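You operate a simulated robot arm through the tools that you are given. There is no shell and no other tool. Be economical: measure what you need, move in short steps, check, and stop when the job is done.

You are at the controls of a simulated two-armed robot. One attempt, no reset.

## Task
On the belt bench, fold the grey cloth in half.

The check looks at the end state, three seconds after you hand in, the way a careful person would. Anything else that was tipped, shoved, dropped, spilled or broken makes it a failure. Flat cloth is picked up by pressing the open fingertips on it (5 to 10 N) and closing them slowly along it; thin cloth reads only 2 to 8 mm in the jaws.

## Robot
Two 7-joint arms with two-finger parallel grippers on one trunk, on a base that drives. Base frame: it is fixed to the floor where the robot stands at the start and does not move with it; the origin is under the middle of the robot, x ahead of it, y to its left, z up; the surface under the hand at the start is at about z = 800. Lengths are in mm, angles in rad, forces in N, time in s.
The left shoulder is at the start at [60, 189, 1103], the right one opposite. With the tool pointing down near the work surface each hand reaches from about 100 to 660 mm from the robot's upright axis, wherever it stands, measured 20 degrees to its own side. Places, roughly: belt bench [500, 100, 800]. Payload 3.43 kg a hand.
The TCP of each hand is the grasp point between the finger pads, 30 mm short of the fingertips. In the tool frame z runs along the fingers and y along their closing line. Largest opening 94 mm; finger width 28, thickness 10; the body of the gripper, 50 by 96 mm, starts 55 mm behind the TCP.
Orientation is told as [roll, pitch, yaw] about the base's x, y, z axes, in that order, counted from this pose: with the fingers straight down and closing along the base's y, the tool's x points along the base's -x, its y along +y and its z along -z.

## Interface
- The arms move only by the tool nudge_tool. It takes "left_motion", "right_motion" or both (then of equal length, played together; a hand with none holds still); each is a list of rows, each an object (a shift or turn left out is 0, a gripper value left out holds the last) with "jaw": the gripper command, from -1 (fully open) to 1 (shut), values between in proportion; "slide": the shift along the base's x, y, z in mm, a list of three; "angular": the turn, a rotation vector about the base's x, y, z in rad, a list of three. In form: [{"jaw": jaw, "slide": [tx, ty, tz], "angular": [rx, ry, rz]}, ...]. A call has 1 to 12 rows; each row is the pose to reach, as a shift and turn from the pose commanded when the call began. Rows are played at 5 a second. More than 50 mm and 0.15 rad between two rows, or a gripper value outside its range, and nothing of the call is played. Where a pose cannot be reached the arm comes as near as it can. A force on the tool above 40 N (or 10 N above the force at the start of the call, whichever is more), or a blocked arm, ends the call early, and 0.2 s more pass. The fingers move at their own pace (about 153 mm/s each) and stop on an object; they squeeze with about 37 N. The grip force told is the motor's: it shows also when the fingers shut on nothing. Time passes only in rows, and 0.2 s behind the last, so rows that repeat a pose let the fingers close. The reply holds the time, the measured pose of the TCP, the force on the tool along the base axes, the opening and the grip force, in the units named above and with some noise, with the torque about the TCP (base axes, N m) and any sound that the robot's microphone picked up.
- Cameras (640 x 400 px; columns grow to the right, rows downward): "scene" is now at [0.4, 17.7, 1636.3]; the picture's right is [0.25, -0.97, 0.00], its down [-0.87, -0.22, -0.44] and it looks along [0.43, 0.11, -0.90] (base axes); focal length 290 px, centre (320, 200). "left" rides on the left gripper at [76, -14, -103] in its tool frame; the picture's right is [0.18, 0.98, 0.00], its down [-0.75, 0.14, -0.64] and it looks along [-0.63, 0.12, 0.77] (tool axes); focal length 243 px, centre (320, 200). "right" rides on the right gripper at [76, 14, -102] in its tool frame; the picture's right is [-0.18, 0.98, 0.00], its down [-0.75, -0.14, -0.64] and it looks along [-0.63, -0.12, 0.77] (tool axes); focal length 243 px, centre (320, 200). There is no depth. A picture from a camera that has moved, and an enlarged one, comes with that camera's place and axes in the base frame and with its lens.
- grab_frame(camera): a new picture of that camera. It takes no simulated time.
- lift_body(by): slides the trunk up (or, below 0, down) by that many mm; the arms and the scene camera ride with it, the base frame stays. It gives what a move gives, with no picture.
- roll_base(legs): drives the robot by 1 to 6 legs, each [ahead, left, turn to the left] in mm, mm and rad, along the robot's own axes; the way and the turn of a leg run together, so that a leg with both is an arc; at most 1500 mm and 3.142 rad a leg. The arms and the cameras ride along, it lands a little off, and it stops where it bumps. It gives what a move gives.
- turn_head(pan, tilt): turns the head with the scene camera to pan (to the left, within 1.501 rad either way) and tilt (down, from -0.506 to 1.204), counted from straight ahead of the robot. It gives what a move gives.
- close_up(camera, box): a new picture of the part [left, top, right, bottom] of that camera's present view, enlarged. It takes no simulated time.
- job_done(): hands the job in; it is judged then, once.

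Go step by step. Nothing tells you exact positions but the pictures and the camera data: compare them with the known pose of the tool, close in by small moves and look again before you grip or let go. The budget is 120 turns and 88 pictures, counting those below and the enlarged ones. Unless the task says otherwise, let go and move clear before handing in, and close with one line.

The tools are called as a command line: name --argument value ..., lists and objects as JSON in quotes. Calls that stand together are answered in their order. nudge_tool: Moves the arms, as the interface text tells. Its arguments: {"type":"object","properties":{"left_motion":{"type":"array"},"right_motion":{"type":"array"}},"required":[]} The other tools are called the same way: lift_body (by) slides the trunk up or down; roll_base (legs) drives the base; turn_head (pan, tilt) turns the head that bears the scene camera; grab_frame (camera) takes a picture; close_up (camera, box) takes an enlarged picture of a part of a camera's view; job_done () hands the job in.

At the start:

```text
t: 0.0
left_tool_pos: [318.5, 262.5, 995.1]
left_ee_rot: [-0.001, 0.001, 0.001]
left_contact_force: [-0.1, -0.3, 0.2]
left_torque: [0.0, -0.01, -0.01]
left_width: 93.9
left_grasp_force: 0.1
right_tool_pos: [349.1, 4.1, 995.2]
right_ee_rot: [0.001, -0.001, 0.001]
right_contact_force: [-0.2, -0.4, -0.8]
right_torque: [-0.02, 0.0, -0.02]
right_width: 94.0
right_grasp_force: 0.1
trunk travel left (down, up): [-775.0, 215.0]
robot x, y, heading: [2.0, -5.3, -0.001]
head pan, tilt: [0.253, 1.11]
```

scene: 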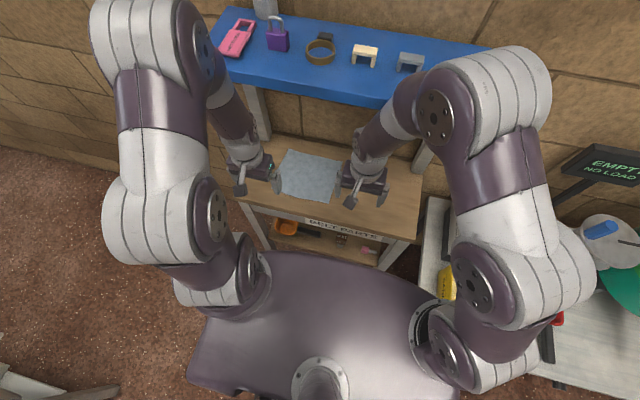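
right: 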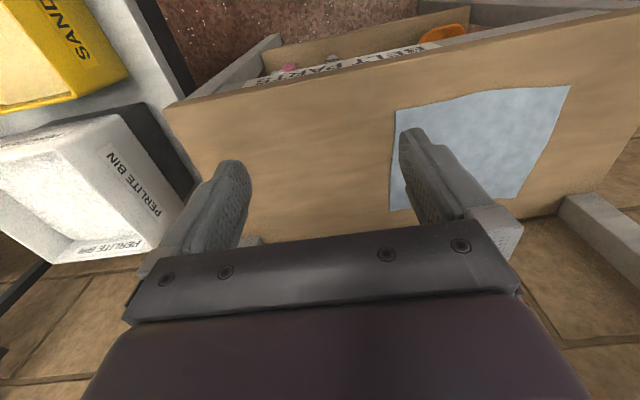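
left: 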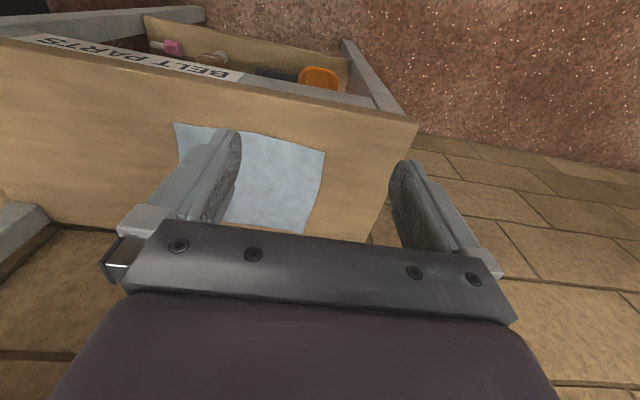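

I see the grey-blue cloth lying flat on the bench between the two hands. I'll enlarge the view to measure its corners.

close_up --camera "scene" --box '[220, 120, 440, 258]'

close_up --camera "left" --box '[140, 80, 440, 268]'

```text
2.90 times, centred on (330, 189) of scene
camera zoom: at [0.4, 17.7, 1636.3], right [0.25, -0.97, 0.0], down [-0.87, -0.22, -0.44], along [0.43, 0.11, -0.9], focal length 840 px, centre (291, 232)
```

zoom: 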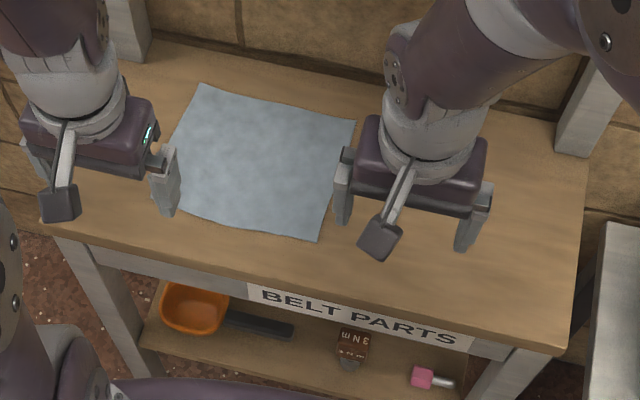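

```text
2.13 times, centred on (290, 174) of left
camera zoom: at [242.4, 247.5, 1097.2], right [-0.18, 0.98, 0.0], down [0.75, 0.14, 0.64], along [0.63, 0.12, -0.77], focal length 516 px, centre (384, 255)
```

zoom: 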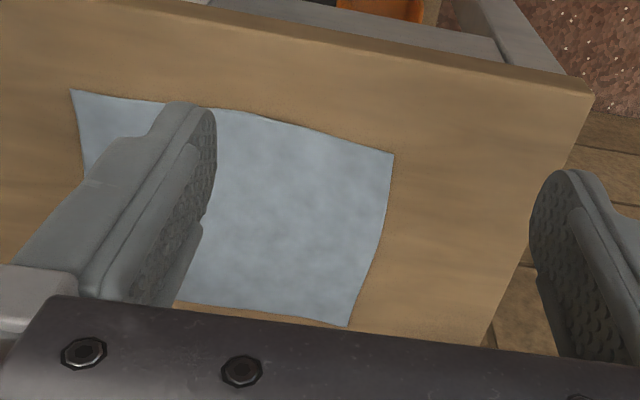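

The cloth corners come out at about (398, 284), (567, 277), (561, 81) and (396, 89). Two hands can grip the near corners and carry them to the far edge, but I need to know where the blue shelf is first.

turn_head --pan 0.2 --tilt 0.75

grab_frame --camera "scene"

lift_body --by -70

grab_frame --camera "scene"

```text
t: 0.8
left_tool_pos: [318.1, 262.6, 994.3]
left_ee_rot: [0.0, -0.001, 0.001]
left_contact_force: [-0.7, 0.3, 0.3]
left_torque: [0.03, 0.01, 0.0]
left_width: 94.2
left_grasp_force: 0.0
right_tool_pos: [349.4, 5.3, 995.6]
right_ee_rot: [0.0, 0.0, 0.001]
right_contact_force: [0.3, 0.1, 0.3]
right_torque: [-0.03, 0.01, 0.01]
right_width: 94.1
right_grasp_force: 0.0
trunk travel left (down, up): [-775.0, 215.0]
robot x, y, heading: [-3.9, 0.3, -0.004]
head pan, tilt: [0.201, 0.75]
```

```text
82 pictures are left
camera scene: at [21.2, 18.6, 1662.6], right [0.2, -0.98, 0.0], down [-0.67, -0.14, -0.73], along [0.72, 0.15, -0.68], focal length 290 px, centre (320, 200)
```

scene: 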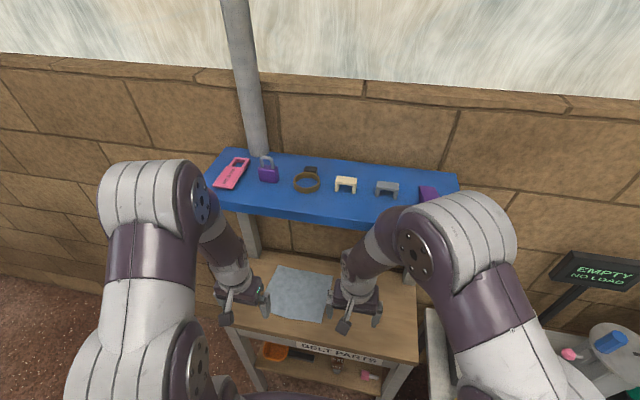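

```text
t: 1.9
left_tool_pos: [319.0, 263.2, 924.3]
left_ee_rot: [0.0, 0.0, 0.001]
left_contact_force: [0.4, -0.3, 1.1]
left_torque: [-0.01, -0.02, 0.02]
left_width: 94.1
left_grasp_force: 0.2
right_tool_pos: [349.3, 4.7, 925.7]
right_ee_rot: [0.0, 0.001, 0.001]
right_contact_force: [0.0, 0.3, -0.5]
right_torque: [0.0, -0.03, -0.04]
right_width: 94.2
right_grasp_force: 0.1
trunk travel left (down, up): [-705.0, 285.0]
robot x, y, heading: [0.9, 0.3, 0.001]
head pan, tilt: [0.201, 0.75]
```

```text
81 pictures are left
camera scene: at [21.1, 18.6, 1592.7], right [0.2, -0.98, 0.0], down [-0.67, -0.14, -0.73], along [0.72, 0.15, -0.68], focal length 290 px, centre (320, 200)
```

scene: 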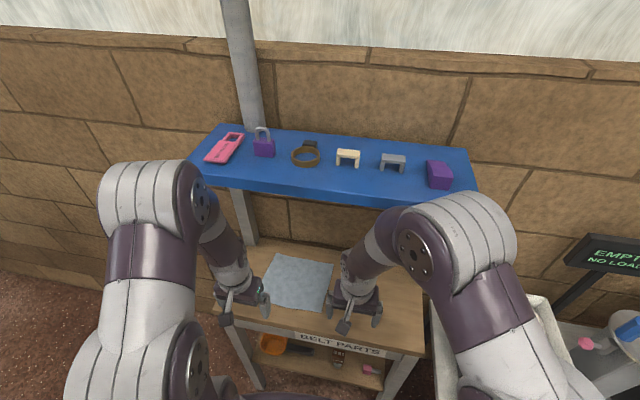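

The shelf overhangs the bench, with its front edge somewhere around x 500 and z 1130. I'll take close-ups at two trunk heights to pin it down.

close_up --camera "scene" --box '[170, 110, 490, 310]'

nudge_tool --left_motion '[{"slide": [0, 0, 30]}, {"slide": [0, 0, 60]}]' --right_motion '[{"slide": [0, 0, 30]}, {"slide": [0, 0, 60]}]'

lift_body --by -90

close_up --camera "scene" --box '[170, 90, 490, 290]'

```text
2.00 times, centred on (330, 210) of scene
camera zoom: at [21.1, 18.6, 1592.7], right [0.2, -0.98, 0.0], down [-0.67, -0.14, -0.73], along [0.72, 0.15, -0.68], focal length 580 px, centre (300, 180)
```

zoom: 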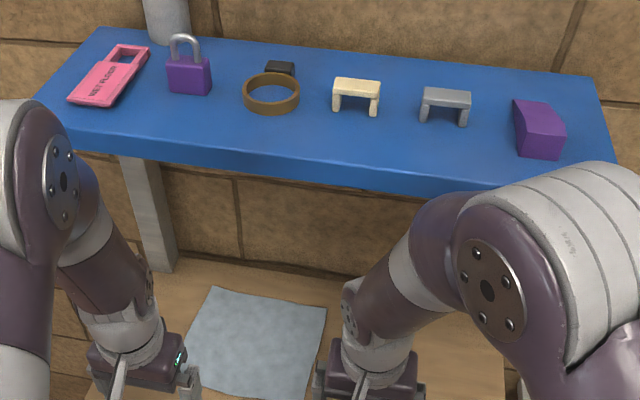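

```text
t: 2.5
left_tool_pos: [318.5, 262.7, 985.2]
left_ee_rot: [-0.001, 0.0, 0.0]
left_contact_force: [0.1, -0.6, 0.1]
left_torque: [-0.01, -0.01, 0.03]
left_width: 93.8
left_grasp_force: 0.2
right_tool_pos: [349.4, 3.6, 985.6]
right_ee_rot: [0.0, 0.001, -0.001]
right_contact_force: [-1.1, 0.0, -0.7]
right_torque: [0.02, -0.03, 0.03]
right_width: 93.9
right_grasp_force: 0.1
trunk travel left (down, up): [-705.0, 285.0]
robot x, y, heading: [0.9, -2.3, -0.001]
head pan, tilt: [0.201, 0.75]
```

```text
t: 3.8
left_tool_pos: [319.6, 263.0, 894.2]
left_ee_rot: [0.001, 0.0, 0.001]
left_contact_force: [0.1, -0.5, 0.2]
left_torque: [0.02, -0.04, 0.01]
left_width: 93.8
left_grasp_force: 0.1
right_tool_pos: [349.2, 4.0, 894.3]
right_ee_rot: [0.001, 0.0, 0.0]
right_contact_force: [-0.6, -0.6, -0.1]
right_torque: [-0.01, -0.03, -0.02]
right_width: 94.1
right_grasp_force: 0.1
trunk travel left (down, up): [-615.0, 375.0]
robot x, y, heading: [-0.0, -0.1, -0.006]
head pan, tilt: [0.201, 0.75]
```

```text
2.00 times, centred on (330, 190) of scene
camera zoom: at [21.0, 18.5, 1502.8], right [0.2, -0.98, 0.0], down [-0.67, -0.14, -0.73], along [0.72, 0.15, -0.68], focal length 580 px, centre (300, 220)
```

zoom: 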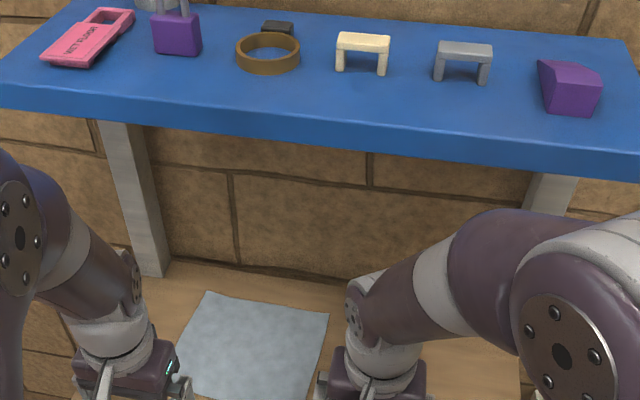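

The shelf's underside is at about z 1220, starting from x of about 408. I'll lower the trunk further so the elbows stay well under it, keeping the hands clear above the bench.

nudge_tool --left_motion '[{"slide": [0, 0, 30]}, {"slide": [0, 0, 50]}]' --right_motion '[{"slide": [0, 0, 30]}, {"slide": [0, 0, 50]}]'

lift_body --by -60

nudge_tool --left_motion '[{"slide": [0, 0, 30]}, {"slide": [0, 0, 60]}]' --right_motion '[{"slide": [0, 0, 30]}, {"slide": [0, 0, 60]}]'

lift_body --by -60

turn_head --pan 0.2 --tilt 0.8

grab_frame --camera "scene"

```text
t: 4.4
left_tool_pos: [320.1, 263.5, 945.8]
left_ee_rot: [0.001, 0.0, 0.001]
left_contact_force: [0.8, -0.4, -0.2]
left_torque: [-0.01, -0.01, 0.0]
left_width: 93.9
left_grasp_force: 0.2
right_tool_pos: [349.2, 3.2, 944.7]
right_ee_rot: [0.002, 0.0, 0.0]
right_contact_force: [-0.8, -0.8, 0.6]
right_torque: [-0.05, 0.01, -0.03]
right_width: 94.1
right_grasp_force: 0.0
trunk travel left (down, up): [-615.0, 375.0]
robot x, y, heading: [3.0, -4.3, 0.001]
head pan, tilt: [0.201, 0.75]
```

```text
t: 5.4
left_tool_pos: [321.3, 264.4, 886.3]
left_ee_rot: [0.001, 0.0, 0.001]
left_contact_force: [-0.3, -0.2, -0.1]
left_torque: [0.0, 0.02, -0.01]
left_width: 93.9
left_grasp_force: 0.0
right_tool_pos: [349.6, 5.4, 883.6]
right_ee_rot: [-0.001, 0.0, 0.0]
right_contact_force: [0.5, -0.6, -0.1]
right_torque: [-0.01, 0.02, -0.04]
right_width: 94.0
right_grasp_force: 0.0
trunk travel left (down, up): [-555.0, 435.0]
robot x, y, heading: [-1.9, 2.6, 0.0]
head pan, tilt: [0.201, 0.75]
```

```text
t: 6.0
left_tool_pos: [320.5, 264.4, 945.8]
left_ee_rot: [0.0, -0.001, 0.0]
left_contact_force: [0.2, -0.4, 0.1]
left_torque: [0.01, 0.02, 0.05]
left_width: 94.0
left_grasp_force: 0.0
right_tool_pos: [349.1, 3.0, 946.7]
right_ee_rot: [0.001, 0.0, 0.001]
right_contact_force: [-0.6, 0.7, -0.1]
right_torque: [-0.02, -0.01, -0.03]
right_width: 93.9
right_grasp_force: 0.1
trunk travel left (down, up): [-555.0, 435.0]
robot x, y, heading: [-0.4, -1.7, 0.001]
head pan, tilt: [0.201, 0.75]
```

```text
t: 7.0
left_tool_pos: [321.0, 263.1, 885.2]
left_ee_rot: [0.001, 0.0, 0.0]
left_contact_force: [-0.5, -1.8, 1.4]
left_torque: [0.02, 0.03, 0.02]
left_width: 93.7
left_grasp_force: 0.0
right_tool_pos: [348.9, 2.4, 886.8]
right_ee_rot: [0.001, 0.001, -0.001]
right_contact_force: [-0.1, -0.7, 0.5]
right_torque: [-0.02, 0.0, 0.02]
right_width: 93.8
right_grasp_force: 0.1
trunk travel left (down, up): [-495.0, 495.0]
robot x, y, heading: [-2.0, -0.2, -0.0]
head pan, tilt: [0.201, 0.75]
```

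```text
t: 7.6
left_tool_pos: [321.6, 265.1, 884.7]
left_ee_rot: [-0.001, 0.0, 0.0]
left_contact_force: [-0.3, -0.4, 0.1]
left_torque: [-0.01, 0.0, -0.03]
left_width: 93.9
left_grasp_force: 0.0
right_tool_pos: [350.2, 2.0, 886.8]
right_ee_rot: [0.0, -0.001, -0.001]
right_contact_force: [0.4, -0.8, -0.3]
right_torque: [-0.02, 0.0, -0.02]
right_width: 94.0
right_grasp_force: 0.1
trunk travel left (down, up): [-495.0, 495.0]
robot x, y, heading: [1.3, -2.7, -0.001]
head pan, tilt: [0.201, 0.799]
```

```text
78 pictures are left
camera scene: at [19.0, 18.1, 1378.7], right [0.2, -0.98, 0.0], down [-0.7, -0.14, -0.7], along [0.68, 0.14, -0.72], focal length 290 px, centre (320, 200)
```

scene: 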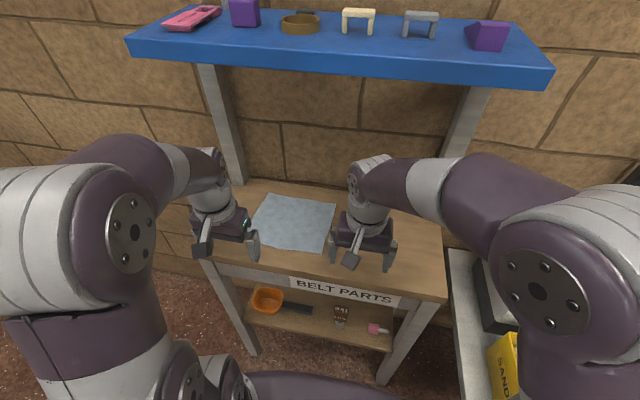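

The arms are now well below the shelf. The cloth sits off to my left, so I'll move the base about 185 mm left to centre on it.

roll_base --legs '[[0, 185, 0]]'

turn_head --pan 0.0 --tilt 0.9

grab_frame --camera "scene"

```text
t: 9.1
left_tool_pos: [321.8, 448.5, 885.5]
left_ee_rot: [-0.003, -0.001, 0.0]
left_contact_force: [0.2, 0.1, -0.4]
left_torque: [-0.04, -0.03, 0.03]
left_width: 94.0
left_grasp_force: 0.1
right_tool_pos: [349.7, 185.1, 886.7]
right_ee_rot: [-0.003, -0.001, -0.001]
right_contact_force: [0.0, -0.4, 1.0]
right_torque: [0.0, 0.02, 0.03]
right_width: 94.0
right_grasp_force: 0.1
trunk travel left (down, up): [-495.0, 495.0]
robot x, y, heading: [-2.3, 183.5, -0.002]
head pan, tilt: [0.201, 0.799]
```

```text
t: 9.8
left_tool_pos: [321.3, 446.2, 886.1]
left_ee_rot: [-0.001, 0.0, -0.003]
left_contact_force: [0.5, -0.4, 0.5]
left_torque: [-0.05, -0.02, 0.01]
left_width: 94.0
left_grasp_force: 0.1
right_tool_pos: [349.5, 183.7, 885.7]
right_ee_rot: [0.0, 0.0, -0.002]
right_contact_force: [1.2, 0.1, 0.1]
right_torque: [0.02, 0.01, -0.02]
right_width: 93.9
right_grasp_force: 0.1
trunk travel left (down, up): [-495.0, 495.0]
robot x, y, heading: [0.1, 181.7, -0.0]
head pan, tilt: [0.0, 0.901]
```

```text
77 pictures are left
camera scene: at [15.6, 184.5, 1370.8], right [0.0, -1.0, 0.0], down [-0.78, 0.0, -0.62], along [0.62, 0.0, -0.78], focal length 290 px, centre (320, 200)
```

scene: 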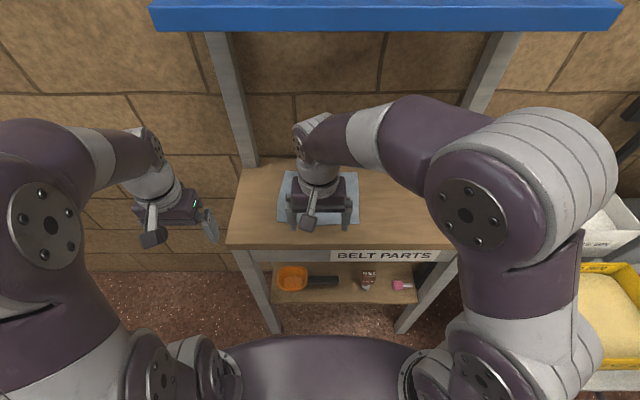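

Now I'll bring both hands above the near corners with the jaws partly closed.

nudge_tool --left_motion '[{"jaw": 0.1, "slide": [17, -38, 0]}, {"slide": [34, -76, 0]}, {"slide": [51, -114, 0]}, {"slide": [68, -152, 0]}, {"slide": [86, -191, 0]}, {"slide": [86, -191, 0]}]' --right_motion '[{"jaw": 0.1, "slide": [14, -22, 0]}, {"slide": [28, -44, 0]}, {"slide": [58, -66, 0]}, {"slide": [58, -66, 0]}, {"slide": [58, -66, 0]}, {"slide": [58, -66, 0]}]'

grab_frame --camera "left"

grab_frame --camera "right"

close_up --camera "scene" --box '[220, 140, 420, 265]'

```text
t: 11.2
left_tool_pos: [406.5, 254.9, 885.4]
left_ee_rot: [0.001, -0.003, -0.001]
left_contact_force: [-0.6, 0.2, -0.3]
left_torque: [-0.02, 0.0, 0.04]
left_width: 42.3
left_grasp_force: 0.1
right_tool_pos: [406.7, 118.3, 885.2]
right_ee_rot: [0.001, -0.002, -0.002]
right_contact_force: [0.2, 0.2, 0.4]
right_torque: [-0.02, 0.0, 0.02]
right_width: 42.2
right_grasp_force: 0.0
trunk travel left (down, up): [-495.0, 495.0]
robot x, y, heading: [-2.3, 184.7, 0.002]
head pan, tilt: [0.0, 0.901]
```

```text
76 pictures are left
camera left: at [330.2, 240.3, 987.3], right [-0.18, 0.98, 0.0], down [0.75, 0.14, 0.64], along [0.63, 0.12, -0.77], focal length 243 px, centre (320, 200)
```

left: 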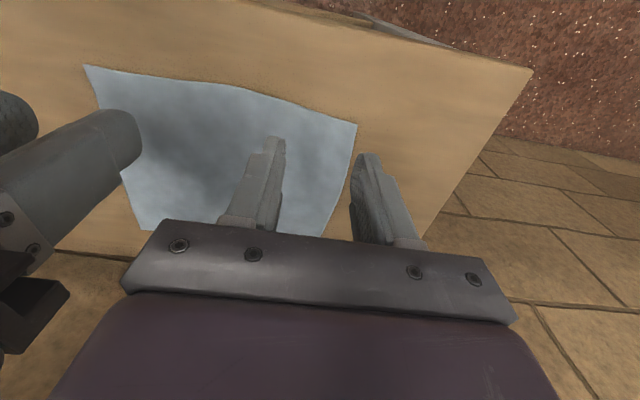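

```text
75 pictures are left
camera right: at [329.9, 134.5, 987.1], right [0.19, 0.98, 0.0], down [0.75, -0.14, 0.64], along [0.63, -0.12, -0.77], focal length 243 px, centre (320, 200)
```

right: 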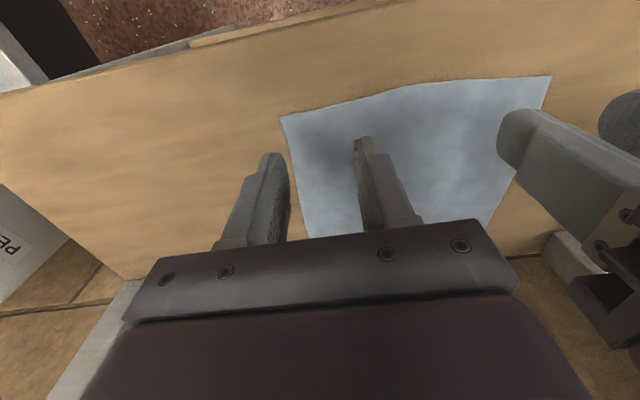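

```text
3.20 times, centred on (320, 202) of scene
camera zoom: at [14.5, 185.2, 1370.8], right [0.0, -1.0, 0.0], down [-0.78, 0.0, -0.62], along [0.62, 0.0, -0.78], focal length 928 px, centre (320, 192)
```

zoom: 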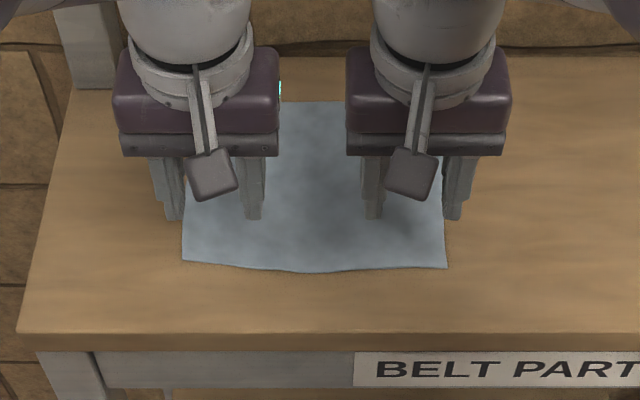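

The corners are confirmed at about (402, 283) and (395, 90). I'll shift slightly inward and descend to just above the cloth.

nudge_tool --left_motion '[{"slide": [3, -4, -20]}, {"slide": [3, -4, -40]}, {"slide": [3, -4, -50]}, {"slide": [3, -4, -50]}]' --right_motion '[{"slide": [2, 4, -20]}, {"slide": [2, 4, -40]}, {"slide": [2, 4, -50]}, {"slide": [2, 4, -50]}]'

grab_frame --camera "left"

grab_frame --camera "right"

```text
t: 12.2
left_tool_pos: [410.0, 252.6, 835.2]
left_ee_rot: [0.0, 0.001, -0.001]
left_contact_force: [-0.4, 0.2, 0.3]
left_torque: [0.02, -0.01, 0.0]
left_width: 42.4
left_grasp_force: 0.1
right_tool_pos: [410.5, 123.5, 835.4]
right_ee_rot: [0.001, 0.001, -0.002]
right_contact_force: [-0.3, 0.3, -0.9]
right_torque: [0.03, -0.02, -0.02]
right_width: 42.3
right_grasp_force: 0.2
trunk travel left (down, up): [-495.0, 495.0]
robot x, y, heading: [0.9, 179.4, -0.002]
head pan, tilt: [0.0, 0.901]
```

```text
73 pictures are left
camera left: at [334.0, 237.8, 937.6], right [-0.18, 0.98, 0.0], down [0.75, 0.14, 0.64], along [0.63, 0.12, -0.77], focal length 243 px, centre (320, 200)
```

left: 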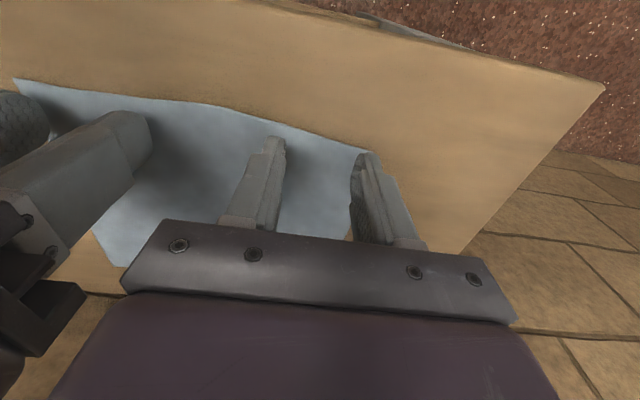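

```text
72 pictures are left
camera right: at [333.2, 138.0, 937.9], right [0.19, 0.98, 0.0], down [0.75, -0.14, 0.64], along [0.63, -0.12, -0.77], focal length 243 px, centre (320, 200)
```

right: 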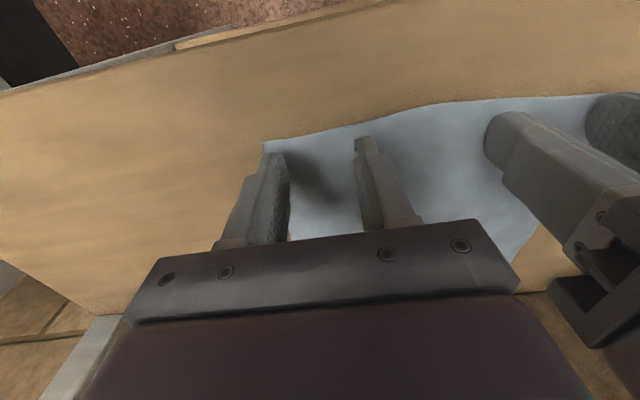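

The fingertips are right over the corners. I'll press down gently.

nudge_tool --left_motion '[{"slide": [0, 0, -2]}, {"slide": [0, 0, -4]}, {"slide": [0, 0, -5]}, {"slide": [0, 0, -5]}]' --right_motion '[{"slide": [0, 0, -2]}, {"slide": [0, 0, -4]}, {"slide": [0, 0, -5]}, {"slide": [0, 0, -5]}]'

```text
t: 13.2
left_tool_pos: [410.7, 251.7, 832.8]
left_ee_rot: [0.002, -0.002, -0.002]
left_contact_force: [-0.6, 1.0, 6.2]
left_torque: [0.09, 0.01, -0.01]
left_width: 42.4
left_grasp_force: 0.1
right_tool_pos: [408.4, 122.8, 831.6]
right_ee_rot: [0.001, 0.0, -0.002]
right_contact_force: [-0.6, 1.0, 1.0]
right_torque: [0.03, 0.04, 0.0]
right_width: 42.2
right_grasp_force: 0.1
trunk travel left (down, up): [-495.0, 495.0]
robot x, y, heading: [-4.7, 183.8, -0.005]
head pan, tilt: [0.0, 0.901]
```

nudge_tool --left_motion '[{"slide": [0, 0, 0]}, {"slide": [0, 0, 0]}]' --right_motion '[{"slide": [0, 0, -1]}, {"slide": [0, 0, -2]}]'

```text
t: 13.8
left_tool_pos: [410.4, 251.5, 830.8]
left_ee_rot: [0.001, -0.002, -0.001]
left_contact_force: [1.0, -0.1, 2.9]
left_torque: [-0.02, -0.06, -0.01]
left_width: 42.4
left_grasp_force: 0.0
right_tool_pos: [409.7, 123.3, 831.2]
right_ee_rot: [0.001, -0.006, -0.001]
right_contact_force: [-1.3, 0.7, 21.8]
right_torque: [-0.13, 0.13, 0.0]
right_width: 42.1
right_grasp_force: 0.1
trunk travel left (down, up): [-495.0, 495.0]
robot x, y, heading: [-2.3, 181.0, -0.002]
head pan, tilt: [0.0, 0.901]
```

The right hand presses too hard and the left too lightly, so I'll balance them.

nudge_tool --left_motion '[{"slide": [0, 0, -0.5]}, {"slide": [0, 0, -0.5]}]' --right_motion '[{"slide": [0, 0, 1.2]}, {"slide": [0, 0, 1.2]}]'

```text
t: 14.4
left_tool_pos: [410.1, 252.0, 830.9]
left_ee_rot: [0.0, -0.004, -0.001]
left_contact_force: [-1.1, -1.0, 14.7]
left_torque: [0.05, 0.11, -0.02]
left_width: 42.3
left_grasp_force: 0.1
right_tool_pos: [407.9, 122.6, 831.7]
right_ee_rot: [-0.001, -0.003, -0.002]
right_contact_force: [3.6, 2.7, 12.6]
right_torque: [0.05, -0.06, 0.0]
right_width: 41.9
right_grasp_force: 0.1
trunk travel left (down, up): [-495.0, 495.0]
robot x, y, heading: [0.5, 179.7, -0.004]
head pan, tilt: [0.0, 0.901]
```

nudge_tool --left_motion '[{"slide": [0, 0, 0.4]}, {"slide": [0, 0, 0.4]}]' --right_motion '[{"slide": [0, 0, 0.3]}, {"slide": [0, 0, 0.3]}]'

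```text
t: 15.1
left_tool_pos: [410.1, 253.0, 831.8]
left_ee_rot: [0.0, -0.002, -0.003]
left_contact_force: [-1.6, -1.3, 17.9]
left_torque: [0.07, 0.09, 0.01]
left_width: 42.1
left_grasp_force: 0.0
right_tool_pos: [407.5, 122.4, 831.4]
right_ee_rot: [-0.002, -0.002, -0.002]
right_contact_force: [4.0, 1.7, 10.6]
right_torque: [-0.01, -0.09, 0.01]
right_width: 42.4
right_grasp_force: 0.1
trunk travel left (down, up): [-495.0, 495.0]
robot x, y, heading: [2.1, 180.3, -0.001]
head pan, tilt: [0.0, 0.901]
```

nudge_tool --left_motion '[{"slide": [0, 0, 0.8]}, {"slide": [0, 0, 0.8]}]' --right_motion '[{"slide": [0, 0, 0.2]}, {"slide": [0, 0, 0.2]}]'

```text
t: 15.7
left_tool_pos: [409.8, 251.6, 831.5]
left_ee_rot: [-0.001, -0.002, -0.002]
left_contact_force: [2.9, 2.1, 13.1]
left_torque: [0.09, -0.06, -0.03]
left_width: 42.4
left_grasp_force: 0.0
right_tool_pos: [408.1, 121.5, 831.4]
right_ee_rot: [-0.001, -0.002, -0.002]
right_contact_force: [0.0, 0.0, 17.0]
right_torque: [-0.03, 0.06, -0.05]
right_width: 42.4
right_grasp_force: 0.2
trunk travel left (down, up): [-495.0, 495.0]
robot x, y, heading: [1.1, 183.7, -0.007]
head pan, tilt: [0.0, 0.901]
```

Force drifts around 13–17 N; I'll ease up slightly and close slowly in the same call.

nudge_tool --left_motion '[{"slide": [0, 0, 0.4]}, {"jaw": 0.2, "slide": [0, 0, 0.4]}, {"jaw": 0.3, "slide": [0, 0, 0.4]}, {"jaw": 0.4, "slide": [0, 0, 0.4]}, {"jaw": 0.5, "slide": [0, 0, 0.4]}, {"jaw": 0.6, "slide": [0, 0, 0.4]}, {"jaw": 0.7, "slide": [0, 0, 0.4]}, {"jaw": 0.8, "slide": [0, 0, 0.4]}, {"jaw": 0.9, "slide": [0, 0, 0.4]}, {"jaw": 1.0, "slide": [0, 0, 0.4]}, {"jaw": 1.0, "slide": [0, 0, 0.4]}]' --right_motion '[{"slide": [0, 0, 0.7]}, {"jaw": 0.2, "slide": [0, 0, 0.7]}, {"jaw": 0.3, "slide": [0, 0, 0.7]}, {"jaw": 0.4, "slide": [0, 0, 0.7]}, {"jaw": 0.5, "slide": [0, 0, 0.7]}, {"jaw": 0.6, "slide": [0, 0, 0.7]}, {"jaw": 0.7, "slide": [0, 0, 0.7]}, {"jaw": 0.8, "slide": [0, 0, 0.7]}, {"jaw": 0.9, "slide": [0, 0, 0.7]}, {"jaw": 1.0, "slide": [0, 0, 0.7]}, {"jaw": 1.0, "slide": [0, 0, 0.7]}]'

grab_frame --camera "left"

grab_frame --camera "right"

```text
t: 18.1
left_tool_pos: [411.1, 252.8, 831.4]
left_ee_rot: [0.0, -0.003, -0.002]
left_contact_force: [-0.4, -1.4, 3.8]
left_torque: [-0.04, -0.01, 0.02]
left_width: 1.7
left_grasp_force: 36.4
right_tool_pos: [409.0, 121.4, 831.3]
right_ee_rot: [0.001, -0.001, -0.003]
right_contact_force: [-0.6, 1.1, 10.5]
right_torque: [0.02, 0.07, 0.01]
right_width: 1.9
right_grasp_force: 36.8
trunk travel left (down, up): [-495.0, 495.0]
robot x, y, heading: [-1.5, 181.6, 0.0]
head pan, tilt: [0.0, 0.901]
```

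```text
71 pictures are left
camera left: at [333.8, 237.5, 934.3], right [-0.18, 0.98, 0.0], down [0.75, 0.14, 0.64], along [0.63, 0.12, -0.77], focal length 243 px, centre (320, 200)
```

left: 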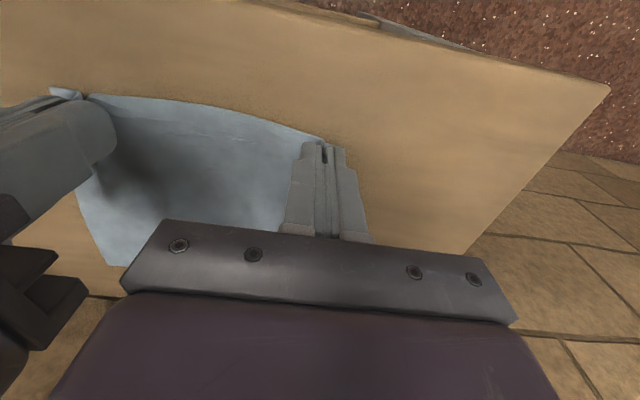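

```text
70 pictures are left
camera right: at [332.2, 137.8, 933.1], right [0.19, 0.98, 0.0], down [0.75, -0.14, 0.64], along [0.63, -0.12, -0.77], focal length 243 px, centre (320, 200)
```

right: 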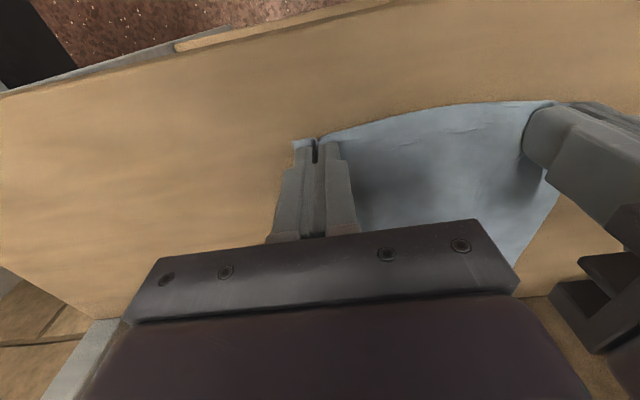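

The cloth seems pinched at both corners, though the readings (1.7 and 1.9 mm) are on the thin side. I'll lift gently and look.

nudge_tool --left_motion '[{"slide": [2, 0, 10]}, {"slide": [5, 0, 20]}, {"slide": [8, 0, 30]}, {"slide": [12, 0, 40]}]' --right_motion '[{"slide": [2, 0, 10]}, {"slide": [5, 0, 20]}, {"slide": [8, 0, 30]}, {"slide": [12, 0, 40]}]'

grab_frame --camera "left"

grab_frame --camera "right"

close_up --camera "scene" --box '[220, 140, 420, 265]'

```text
t: 19.1
left_tool_pos: [423.0, 251.4, 872.2]
left_ee_rot: [-0.002, 0.0, -0.003]
left_contact_force: [-0.1, 0.2, 0.1]
left_torque: [0.01, 0.0, -0.02]
left_width: 1.9
left_grasp_force: 36.4
right_tool_pos: [421.6, 122.4, 872.2]
right_ee_rot: [0.001, 0.0, -0.003]
right_contact_force: [0.1, 0.3, -0.2]
right_torque: [0.01, -0.04, -0.01]
right_width: 2.2
right_grasp_force: 37.5
trunk travel left (down, up): [-495.0, 495.0]
robot x, y, heading: [2.0, 182.8, -0.001]
head pan, tilt: [0.0, 0.901]
```

```text
69 pictures are left
camera left: at [346.8, 236.8, 974.9], right [-0.18, 0.98, 0.0], down [0.75, 0.14, 0.64], along [0.63, 0.12, -0.77], focal length 243 px, centre (320, 200)
```

left: 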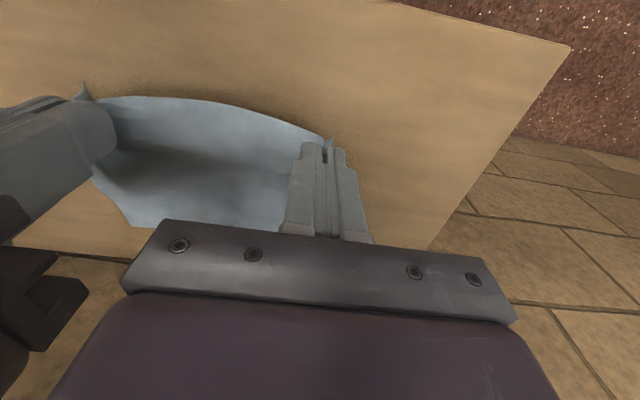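

```text
68 pictures are left
camera right: at [345.2, 137.3, 973.8], right [0.19, 0.98, 0.0], down [0.75, -0.14, 0.64], along [0.63, -0.12, -0.77], focal length 243 px, centre (320, 200)
```

right: 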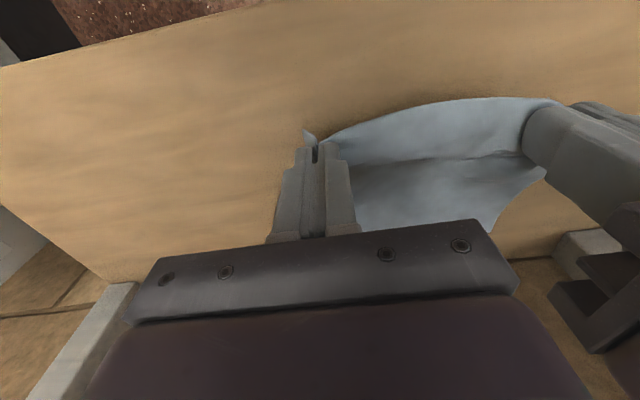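

```text
3.20 times, centred on (320, 202) of scene
camera zoom: at [15.6, 184.5, 1370.8], right [0.0, -1.0, 0.0], down [-0.78, 0.0, -0.62], along [0.62, 0.0, -0.78], focal length 928 px, centre (320, 192)
```

zoom: 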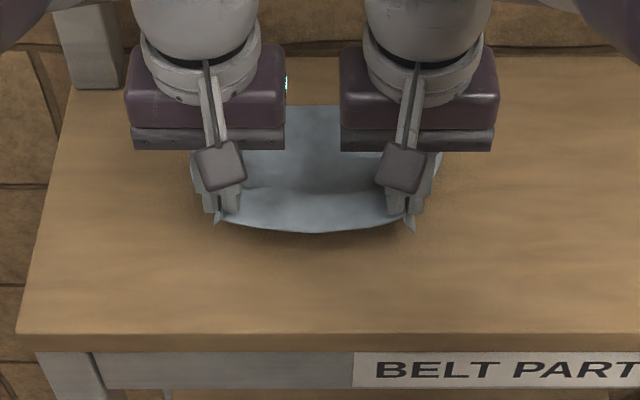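

Both corners are held and the edge has lifted. Next I'll carry it over the midline in an arc, spreading the hands a little to take out the sag.

nudge_tool --left_motion '[{"slide": [9, 3, 8]}, {"slide": [18, 5, 15]}, {"slide": [30, 6, 21]}, {"slide": [42, 6, 26]}, {"slide": [55, 6, 27]}, {"slide": [67, 6, 26]}]' --right_motion '[{"slide": [9, -3, 8]}, {"slide": [18, -5, 15]}, {"slide": [30, -6, 21]}, {"slide": [42, -6, 26]}, {"slide": [55, -6, 27]}, {"slide": [67, -6, 26]}]'

grab_frame --camera "left"

grab_frame --camera "scene"

```text
t: 20.0
left_tool_pos: [445.2, 258.1, 871.0]
left_ee_rot: [-0.008, -0.002, -0.001]
left_contact_force: [-1.1, -22.5, -0.3]
left_torque: [-0.74, 0.0, -0.03]
left_width: 1.6
left_grasp_force: 36.6
left hand out of reach, approached as far as the arm can: row 1, 2, 3, 4
right_tool_pos: [439.9, 117.7, 872.5]
right_ee_rot: [0.009, -0.003, 0.001]
right_contact_force: [0.5, 24.0, -0.2]
right_torque: [0.74, 0.0, 0.09]
right_width: 1.9
right_grasp_force: 36.9
right hand out of reach, approached as far as the arm can: row 1, 2, 3, 4
trunk travel left (down, up): [-495.0, 495.0]
robot x, y, heading: [0.7, 184.1, -0.0]
head pan, tilt: [0.0, 0.901]
stopped in row 4 (left hand): the force on the tool passed its limit at 42 N (the readings are from after the stop); the commanded pose is now the measured one
```

```text
66 pictures are left
camera left: at [368.5, 243.8, 973.7], right [-0.18, 0.98, -0.01], down [0.75, 0.14, 0.64], along [0.63, 0.11, -0.77], focal length 243 px, centre (320, 200)
```

left: 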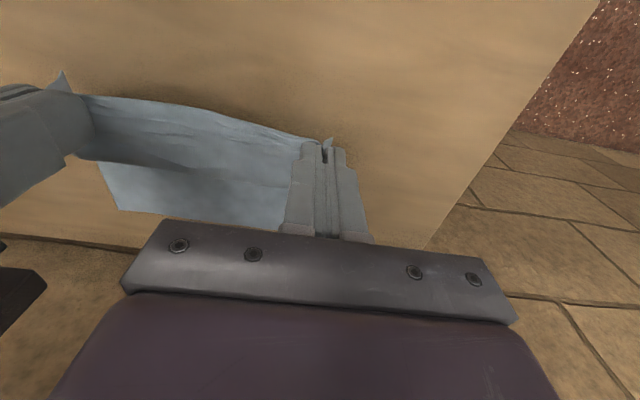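

```text
65 pictures are left
camera scene: at [15.6, 184.4, 1370.8], right [0.0, -1.0, 0.0], down [-0.78, 0.0, -0.62], along [0.62, 0.0, -0.78], focal length 290 px, centre (320, 200)
```

scene: 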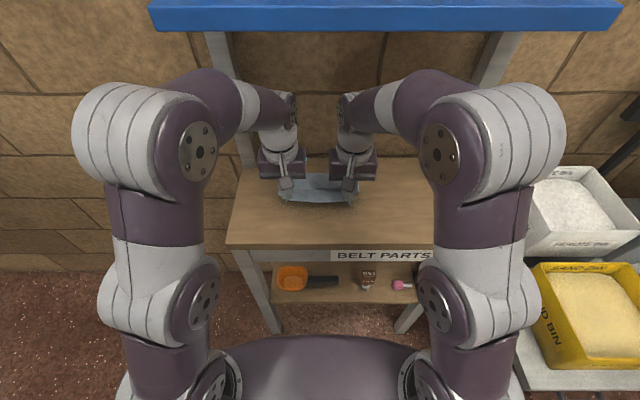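

The hands were spread too far, so the cloth is taut, and they sit at the top of their reach with the trunk this low. I'll ease back inward, move forward level, then raise the trunk.

nudge_tool --left_motion '[{"slide": [0, -2, 0]}, {"slide": [5, -4.5, 0]}, {"slide": [12, -4.5, 0]}, {"slide": [18, -4.5, 0]}]' --right_motion '[{"slide": [2, 2, 0]}, {"slide": [9, 4, 0]}, {"slide": [16, 4, 0]}, {"slide": [23, 4, 0]}]'

lift_body --by 25

nudge_tool --left_motion '[{"slide": [5, 0, -5]}, {"slide": [8, 0, -12]}, {"slide": [10, 0, -20]}]' --right_motion '[{"slide": [5, 0, -5]}, {"slide": [8, 0, -12]}, {"slide": [10, 0, -20]}]'

lift_body --by 25

grab_frame --camera "right"

close_up --camera "scene" --box '[220, 130, 420, 255]'

```text
t: 21.0
left_tool_pos: [459.4, 256.2, 862.1]
left_ee_rot: [-0.006, -0.002, -0.002]
left_contact_force: [1.0, -14.5, -0.4]
left_torque: [-0.46, -0.03, -0.05]
left_width: 2.0
left_grasp_force: 36.7
left hand out of reach, approached as far as the arm can: row 3, 4
right_tool_pos: [456.6, 116.8, 862.0]
right_ee_rot: [0.007, -0.001, -0.001]
right_contact_force: [-0.1, 14.1, 0.0]
right_torque: [0.44, 0.03, 0.11]
right_width: 2.2
right_grasp_force: 37.0
right hand out of reach, approached as far as the arm can: row 2, 3, 4
trunk travel left (down, up): [-495.0, 495.0]
robot x, y, heading: [2.0, 183.4, -0.003]
head pan, tilt: [0.0, 0.901]
```

```text
t: 21.7
left_tool_pos: [458.5, 255.3, 887.8]
left_ee_rot: [-0.004, -0.002, -0.001]
left_contact_force: [0.8, -14.2, 0.0]
left_torque: [-0.43, -0.01, -0.04]
left_width: 2.1
left_grasp_force: 37.1
right_tool_pos: [457.3, 117.9, 887.8]
right_ee_rot: [0.005, -0.001, 0.0]
right_contact_force: [0.7, 14.8, -0.1]
right_torque: [0.44, 0.01, 0.1]
right_width: 1.8
right_grasp_force: 36.3
trunk travel left (down, up): [-520.0, 470.0]
robot x, y, heading: [2.2, 181.0, 0.003]
head pan, tilt: [0.0, 0.901]
```

```text
t: 22.5
left_tool_pos: [470.3, 255.0, 867.7]
left_ee_rot: [-0.005, -0.001, -0.001]
left_contact_force: [-1.2, -16.8, 0.3]
left_torque: [-0.46, -0.01, 0.0]
left_width: 2.0
left_grasp_force: 36.4
right_tool_pos: [466.5, 116.9, 867.6]
right_ee_rot: [0.005, -0.001, -0.002]
right_contact_force: [0.0, 15.5, -0.1]
right_torque: [0.49, 0.0, 0.1]
right_width: 1.9
right_grasp_force: 36.4
trunk travel left (down, up): [-520.0, 470.0]
robot x, y, heading: [1.1, 181.6, -0.005]
head pan, tilt: [0.0, 0.901]
```

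```text
t: 23.2
left_tool_pos: [469.4, 256.9, 891.8]
left_ee_rot: [-0.006, -0.001, -0.003]
left_contact_force: [0.2, -16.1, -0.5]
left_torque: [-0.48, -0.01, -0.03]
left_width: 1.9
left_grasp_force: 36.2
right_tool_pos: [466.6, 116.6, 892.0]
right_ee_rot: [0.004, -0.002, -0.002]
right_contact_force: [-0.4, 17.2, 0.8]
right_torque: [0.51, 0.01, 0.06]
right_width: 2.2
right_grasp_force: 37.0
trunk travel left (down, up): [-545.0, 445.0]
robot x, y, heading: [-0.7, 182.0, -0.001]
head pan, tilt: [0.0, 0.901]
```

```text
64 pictures are left
camera right: at [390.5, 131.6, 993.9], right [0.19, 0.98, 0.01], down [0.75, -0.15, 0.64], along [0.63, -0.11, -0.77], focal length 243 px, centre (320, 200)
```

right: 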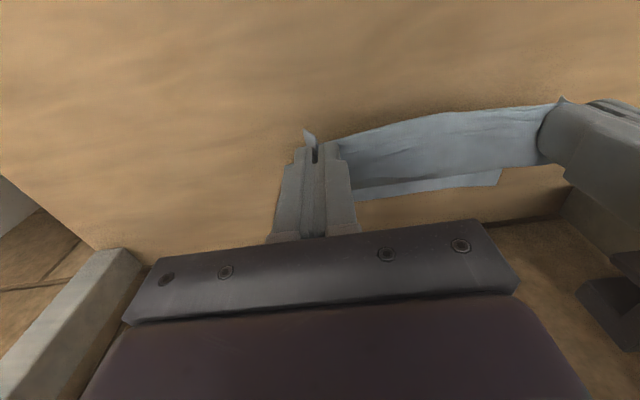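

```text
3.20 times, centred on (320, 192) of scene
camera zoom: at [16.0, 184.5, 1420.8], right [0.0, -1.0, 0.0], down [-0.78, 0.0, -0.62], along [0.62, 0.0, -0.78], focal length 928 px, centre (320, 224)
```

zoom: 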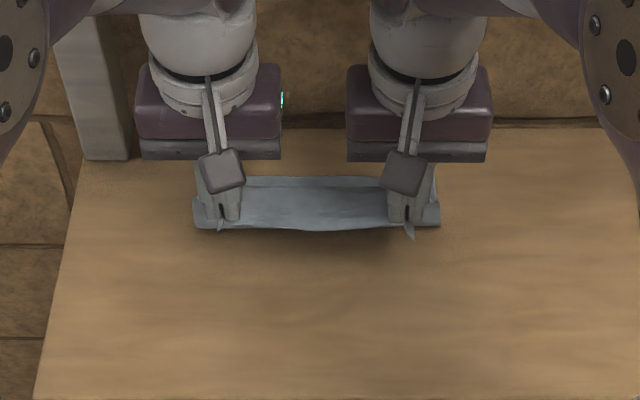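

The far edge still lies at x of about 563, so nothing has been dragged. I'll slacken the tension a bit and carry on over the arc.

nudge_tool --left_motion '[{"slide": [6, -2, 2]}, {"slide": [14, -2.5, 3]}, {"slide": [22, -2.5, 3]}, {"slide": [34, -2.5, 1]}, {"slide": [46, -2.5, -4]}, {"slide": [56, -2.5, -10]}]' --right_motion '[{"slide": [8, 2, 2]}, {"slide": [17, 2.5, 3]}, {"slide": [25, 2.5, 3]}, {"slide": [37, 2.5, 1]}, {"slide": [49, 2.5, -4]}, {"slide": [59, 2.5, -10]}]'

grab_frame --camera "right"

close_up --camera "scene" --box '[220, 110, 420, 235]'

```text
t: 24.6
left_tool_pos: [515.6, 255.6, 870.1]
left_ee_rot: [-0.006, -0.002, -0.001]
left_contact_force: [0.5, -23.4, -0.6]
left_torque: [-0.68, 0.0, -0.04]
left_width: 2.2
left_grasp_force: 36.4
left hand out of reach, approached as far as the arm can: row 3, 4, 5, 6
right_tool_pos: [514.0, 116.8, 869.0]
right_ee_rot: [0.008, 0.0, -0.001]
right_contact_force: [0.1, 22.7, -0.1]
right_torque: [0.72, 0.02, 0.08]
right_width: 2.1
right_grasp_force: 36.4
right hand out of reach, approached as far as the arm can: row 3, 4, 5, 6
trunk travel left (down, up): [-545.0, 445.0]
robot x, y, heading: [1.0, 184.8, -0.002]
head pan, tilt: [0.0, 0.901]
```

```text
62 pictures are left
camera right: at [437.9, 130.8, 969.9], right [0.18, 0.98, 0.01], down [0.75, -0.15, 0.64], along [0.63, -0.11, -0.77], focal length 243 px, centre (320, 200)
```

right: 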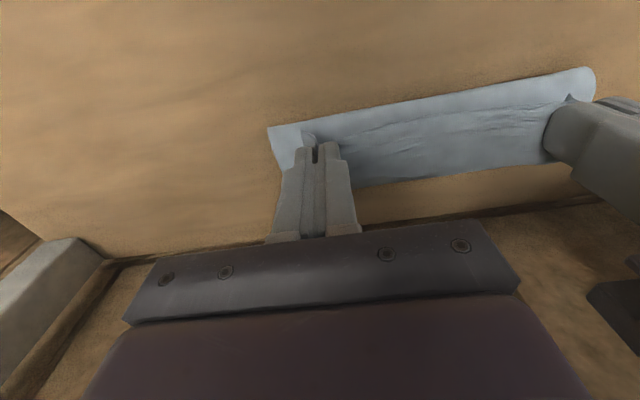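

```text
3.20 times, centred on (320, 172) of scene
camera zoom: at [17.1, 184.6, 1420.8], right [0.0, -1.0, 0.0], down [-0.78, 0.0, -0.62], along [0.62, 0.0, -0.78], focal length 928 px, centre (320, 288)
```

zoom: 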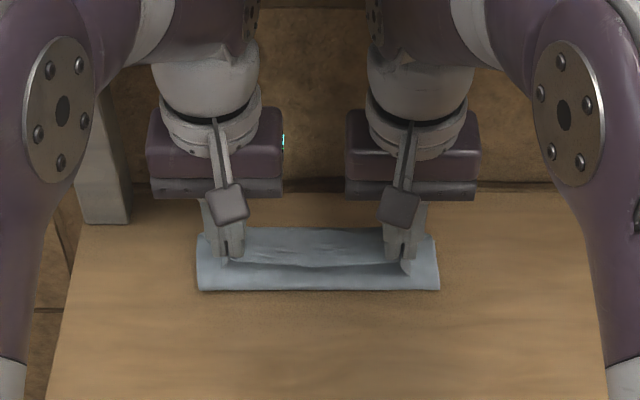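

The fold is forming well, but the reach limit is close again. I'll move down and in, raise the trunk a bit more, then continue.

nudge_tool --left_motion '[{"slide": [2, -2, -6]}, {"slide": [5, -4, -12]}, {"slide": [8, -4, -20]}]' --right_motion '[{"slide": [2, 2, -6]}, {"slide": [6, 4, -12]}, {"slide": [9, 4, -20]}]'

lift_body --by 20

nudge_tool --left_motion '[{"slide": [4, 0, -6]}, {"slide": [8, 0, -12]}, {"slide": [12, 0, -18]}]' --right_motion '[{"slide": [4, 0, -6]}, {"slide": [8, 0, -12]}, {"slide": [12, 0, -18]}]'

lift_body --by 20

```text
t: 25.4
left_tool_pos: [521.6, 252.2, 848.5]
left_ee_rot: [-0.005, -0.001, -0.001]
left_contact_force: [-0.8, -3.5, 0.7]
left_torque: [-0.09, 0.01, 0.02]
left_width: 2.1
left_grasp_force: 36.0
right_tool_pos: [520.9, 118.3, 847.4]
right_ee_rot: [0.005, -0.005, 0.0]
right_contact_force: [0.1, 3.1, -0.6]
right_torque: [0.13, 0.03, 0.06]
right_width: 1.9
right_grasp_force: 36.7
trunk travel left (down, up): [-545.0, 445.0]
robot x, y, heading: [-2.1, 183.3, 0.001]
head pan, tilt: [0.0, 0.901]
```

```text
t: 26.1
left_tool_pos: [521.1, 251.8, 869.3]
left_ee_rot: [-0.007, -0.003, -0.002]
left_contact_force: [0.1, -2.6, 0.5]
left_torque: [-0.05, 0.02, 0.0]
left_width: 1.8
left_grasp_force: 36.7
right_tool_pos: [521.2, 118.6, 869.1]
right_ee_rot: [0.004, -0.001, -0.002]
right_contact_force: [0.6, 2.5, 0.4]
right_torque: [0.03, 0.02, -0.01]
right_width: 1.8
right_grasp_force: 36.9
trunk travel left (down, up): [-565.0, 425.0]
robot x, y, heading: [-1.3, 182.8, 0.005]
head pan, tilt: [0.0, 0.901]
```

```text
t: 26.9
left_tool_pos: [535.2, 250.9, 850.9]
left_ee_rot: [-0.006, -0.003, -0.001]
left_contact_force: [0.4, -2.0, 0.1]
left_torque: [-0.06, 0.0, 0.08]
left_width: 2.0
left_grasp_force: 36.6
right_tool_pos: [533.9, 117.4, 849.8]
right_ee_rot: [0.005, -0.001, -0.002]
right_contact_force: [0.3, 2.3, -0.6]
right_torque: [0.04, 0.02, 0.01]
right_width: 1.5
right_grasp_force: 36.7
trunk travel left (down, up): [-565.0, 425.0]
robot x, y, heading: [-3.2, 183.9, -0.003]
head pan, tilt: [0.0, 0.901]
```

```text
t: 27.6
left_tool_pos: [530.8, 253.2, 868.6]
left_ee_rot: [-0.005, 0.005, -0.003]
left_contact_force: [0.3, -1.9, -0.3]
left_torque: [-0.06, 0.06, 0.0]
left_width: 2.2
left_grasp_force: 36.7
right_tool_pos: [533.7, 119.6, 871.3]
right_ee_rot: [0.004, -0.002, 0.0]
right_contact_force: [0.1, 2.2, 0.4]
right_torque: [0.09, -0.01, 0.0]
right_width: 1.8
right_grasp_force: 37.0
trunk travel left (down, up): [-585.0, 405.0]
robot x, y, heading: [0.6, 177.6, -0.001]
head pan, tilt: [0.0, 0.901]
```

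The left hand lagged slightly during that last lift, so I'll check for contact before going on.

grab_frame --camera "scene"

close_up --camera "scene" --box '[220, 80, 420, 205]'

grab_frame --camera "left"

```text
60 pictures are left
camera scene: at [14.5, 185.1, 1459.7], right [0.0, -1.0, 0.0], down [-0.78, 0.0, -0.62], along [0.62, 0.0, -0.78], focal length 290 px, centre (320, 200)
```

scene: 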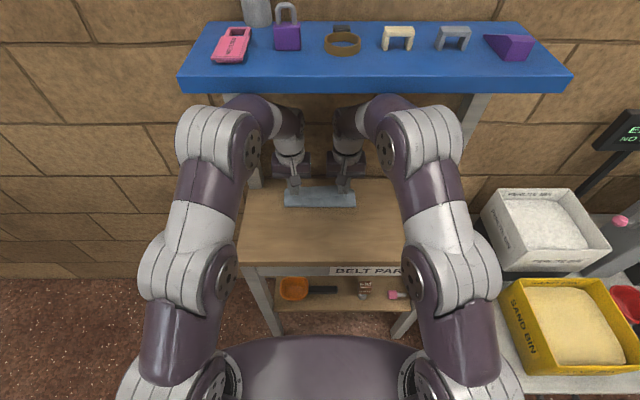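

```text
3.20 times, centred on (320, 142) of scene
camera zoom: at [14.5, 185.1, 1459.7], right [0.0, -1.0, 0.0], down [-0.78, 0.0, -0.62], along [0.62, 0.0, -0.78], focal length 928 px, centre (320, 384)
```

zoom: 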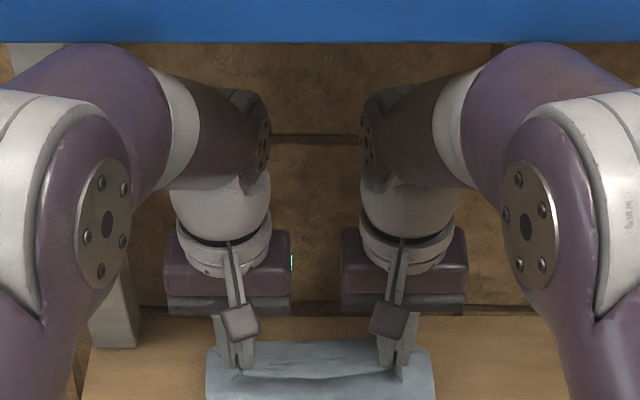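

```text
58 pictures are left
camera left: at [455.4, 238.1, 970.9], right [-0.18, 0.98, 0.0], down [0.76, 0.14, 0.64], along [0.63, 0.11, -0.77], focal length 243 px, centre (320, 200)
```

left: 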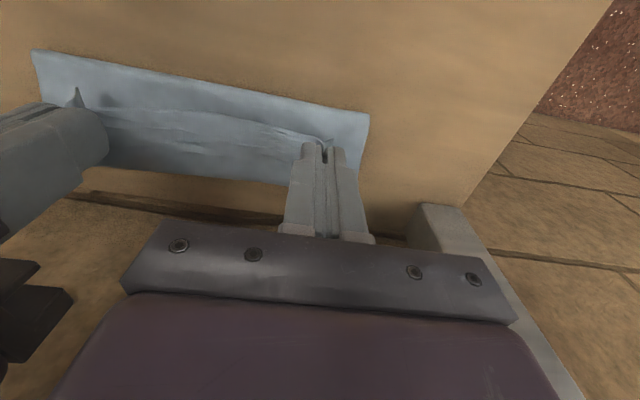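

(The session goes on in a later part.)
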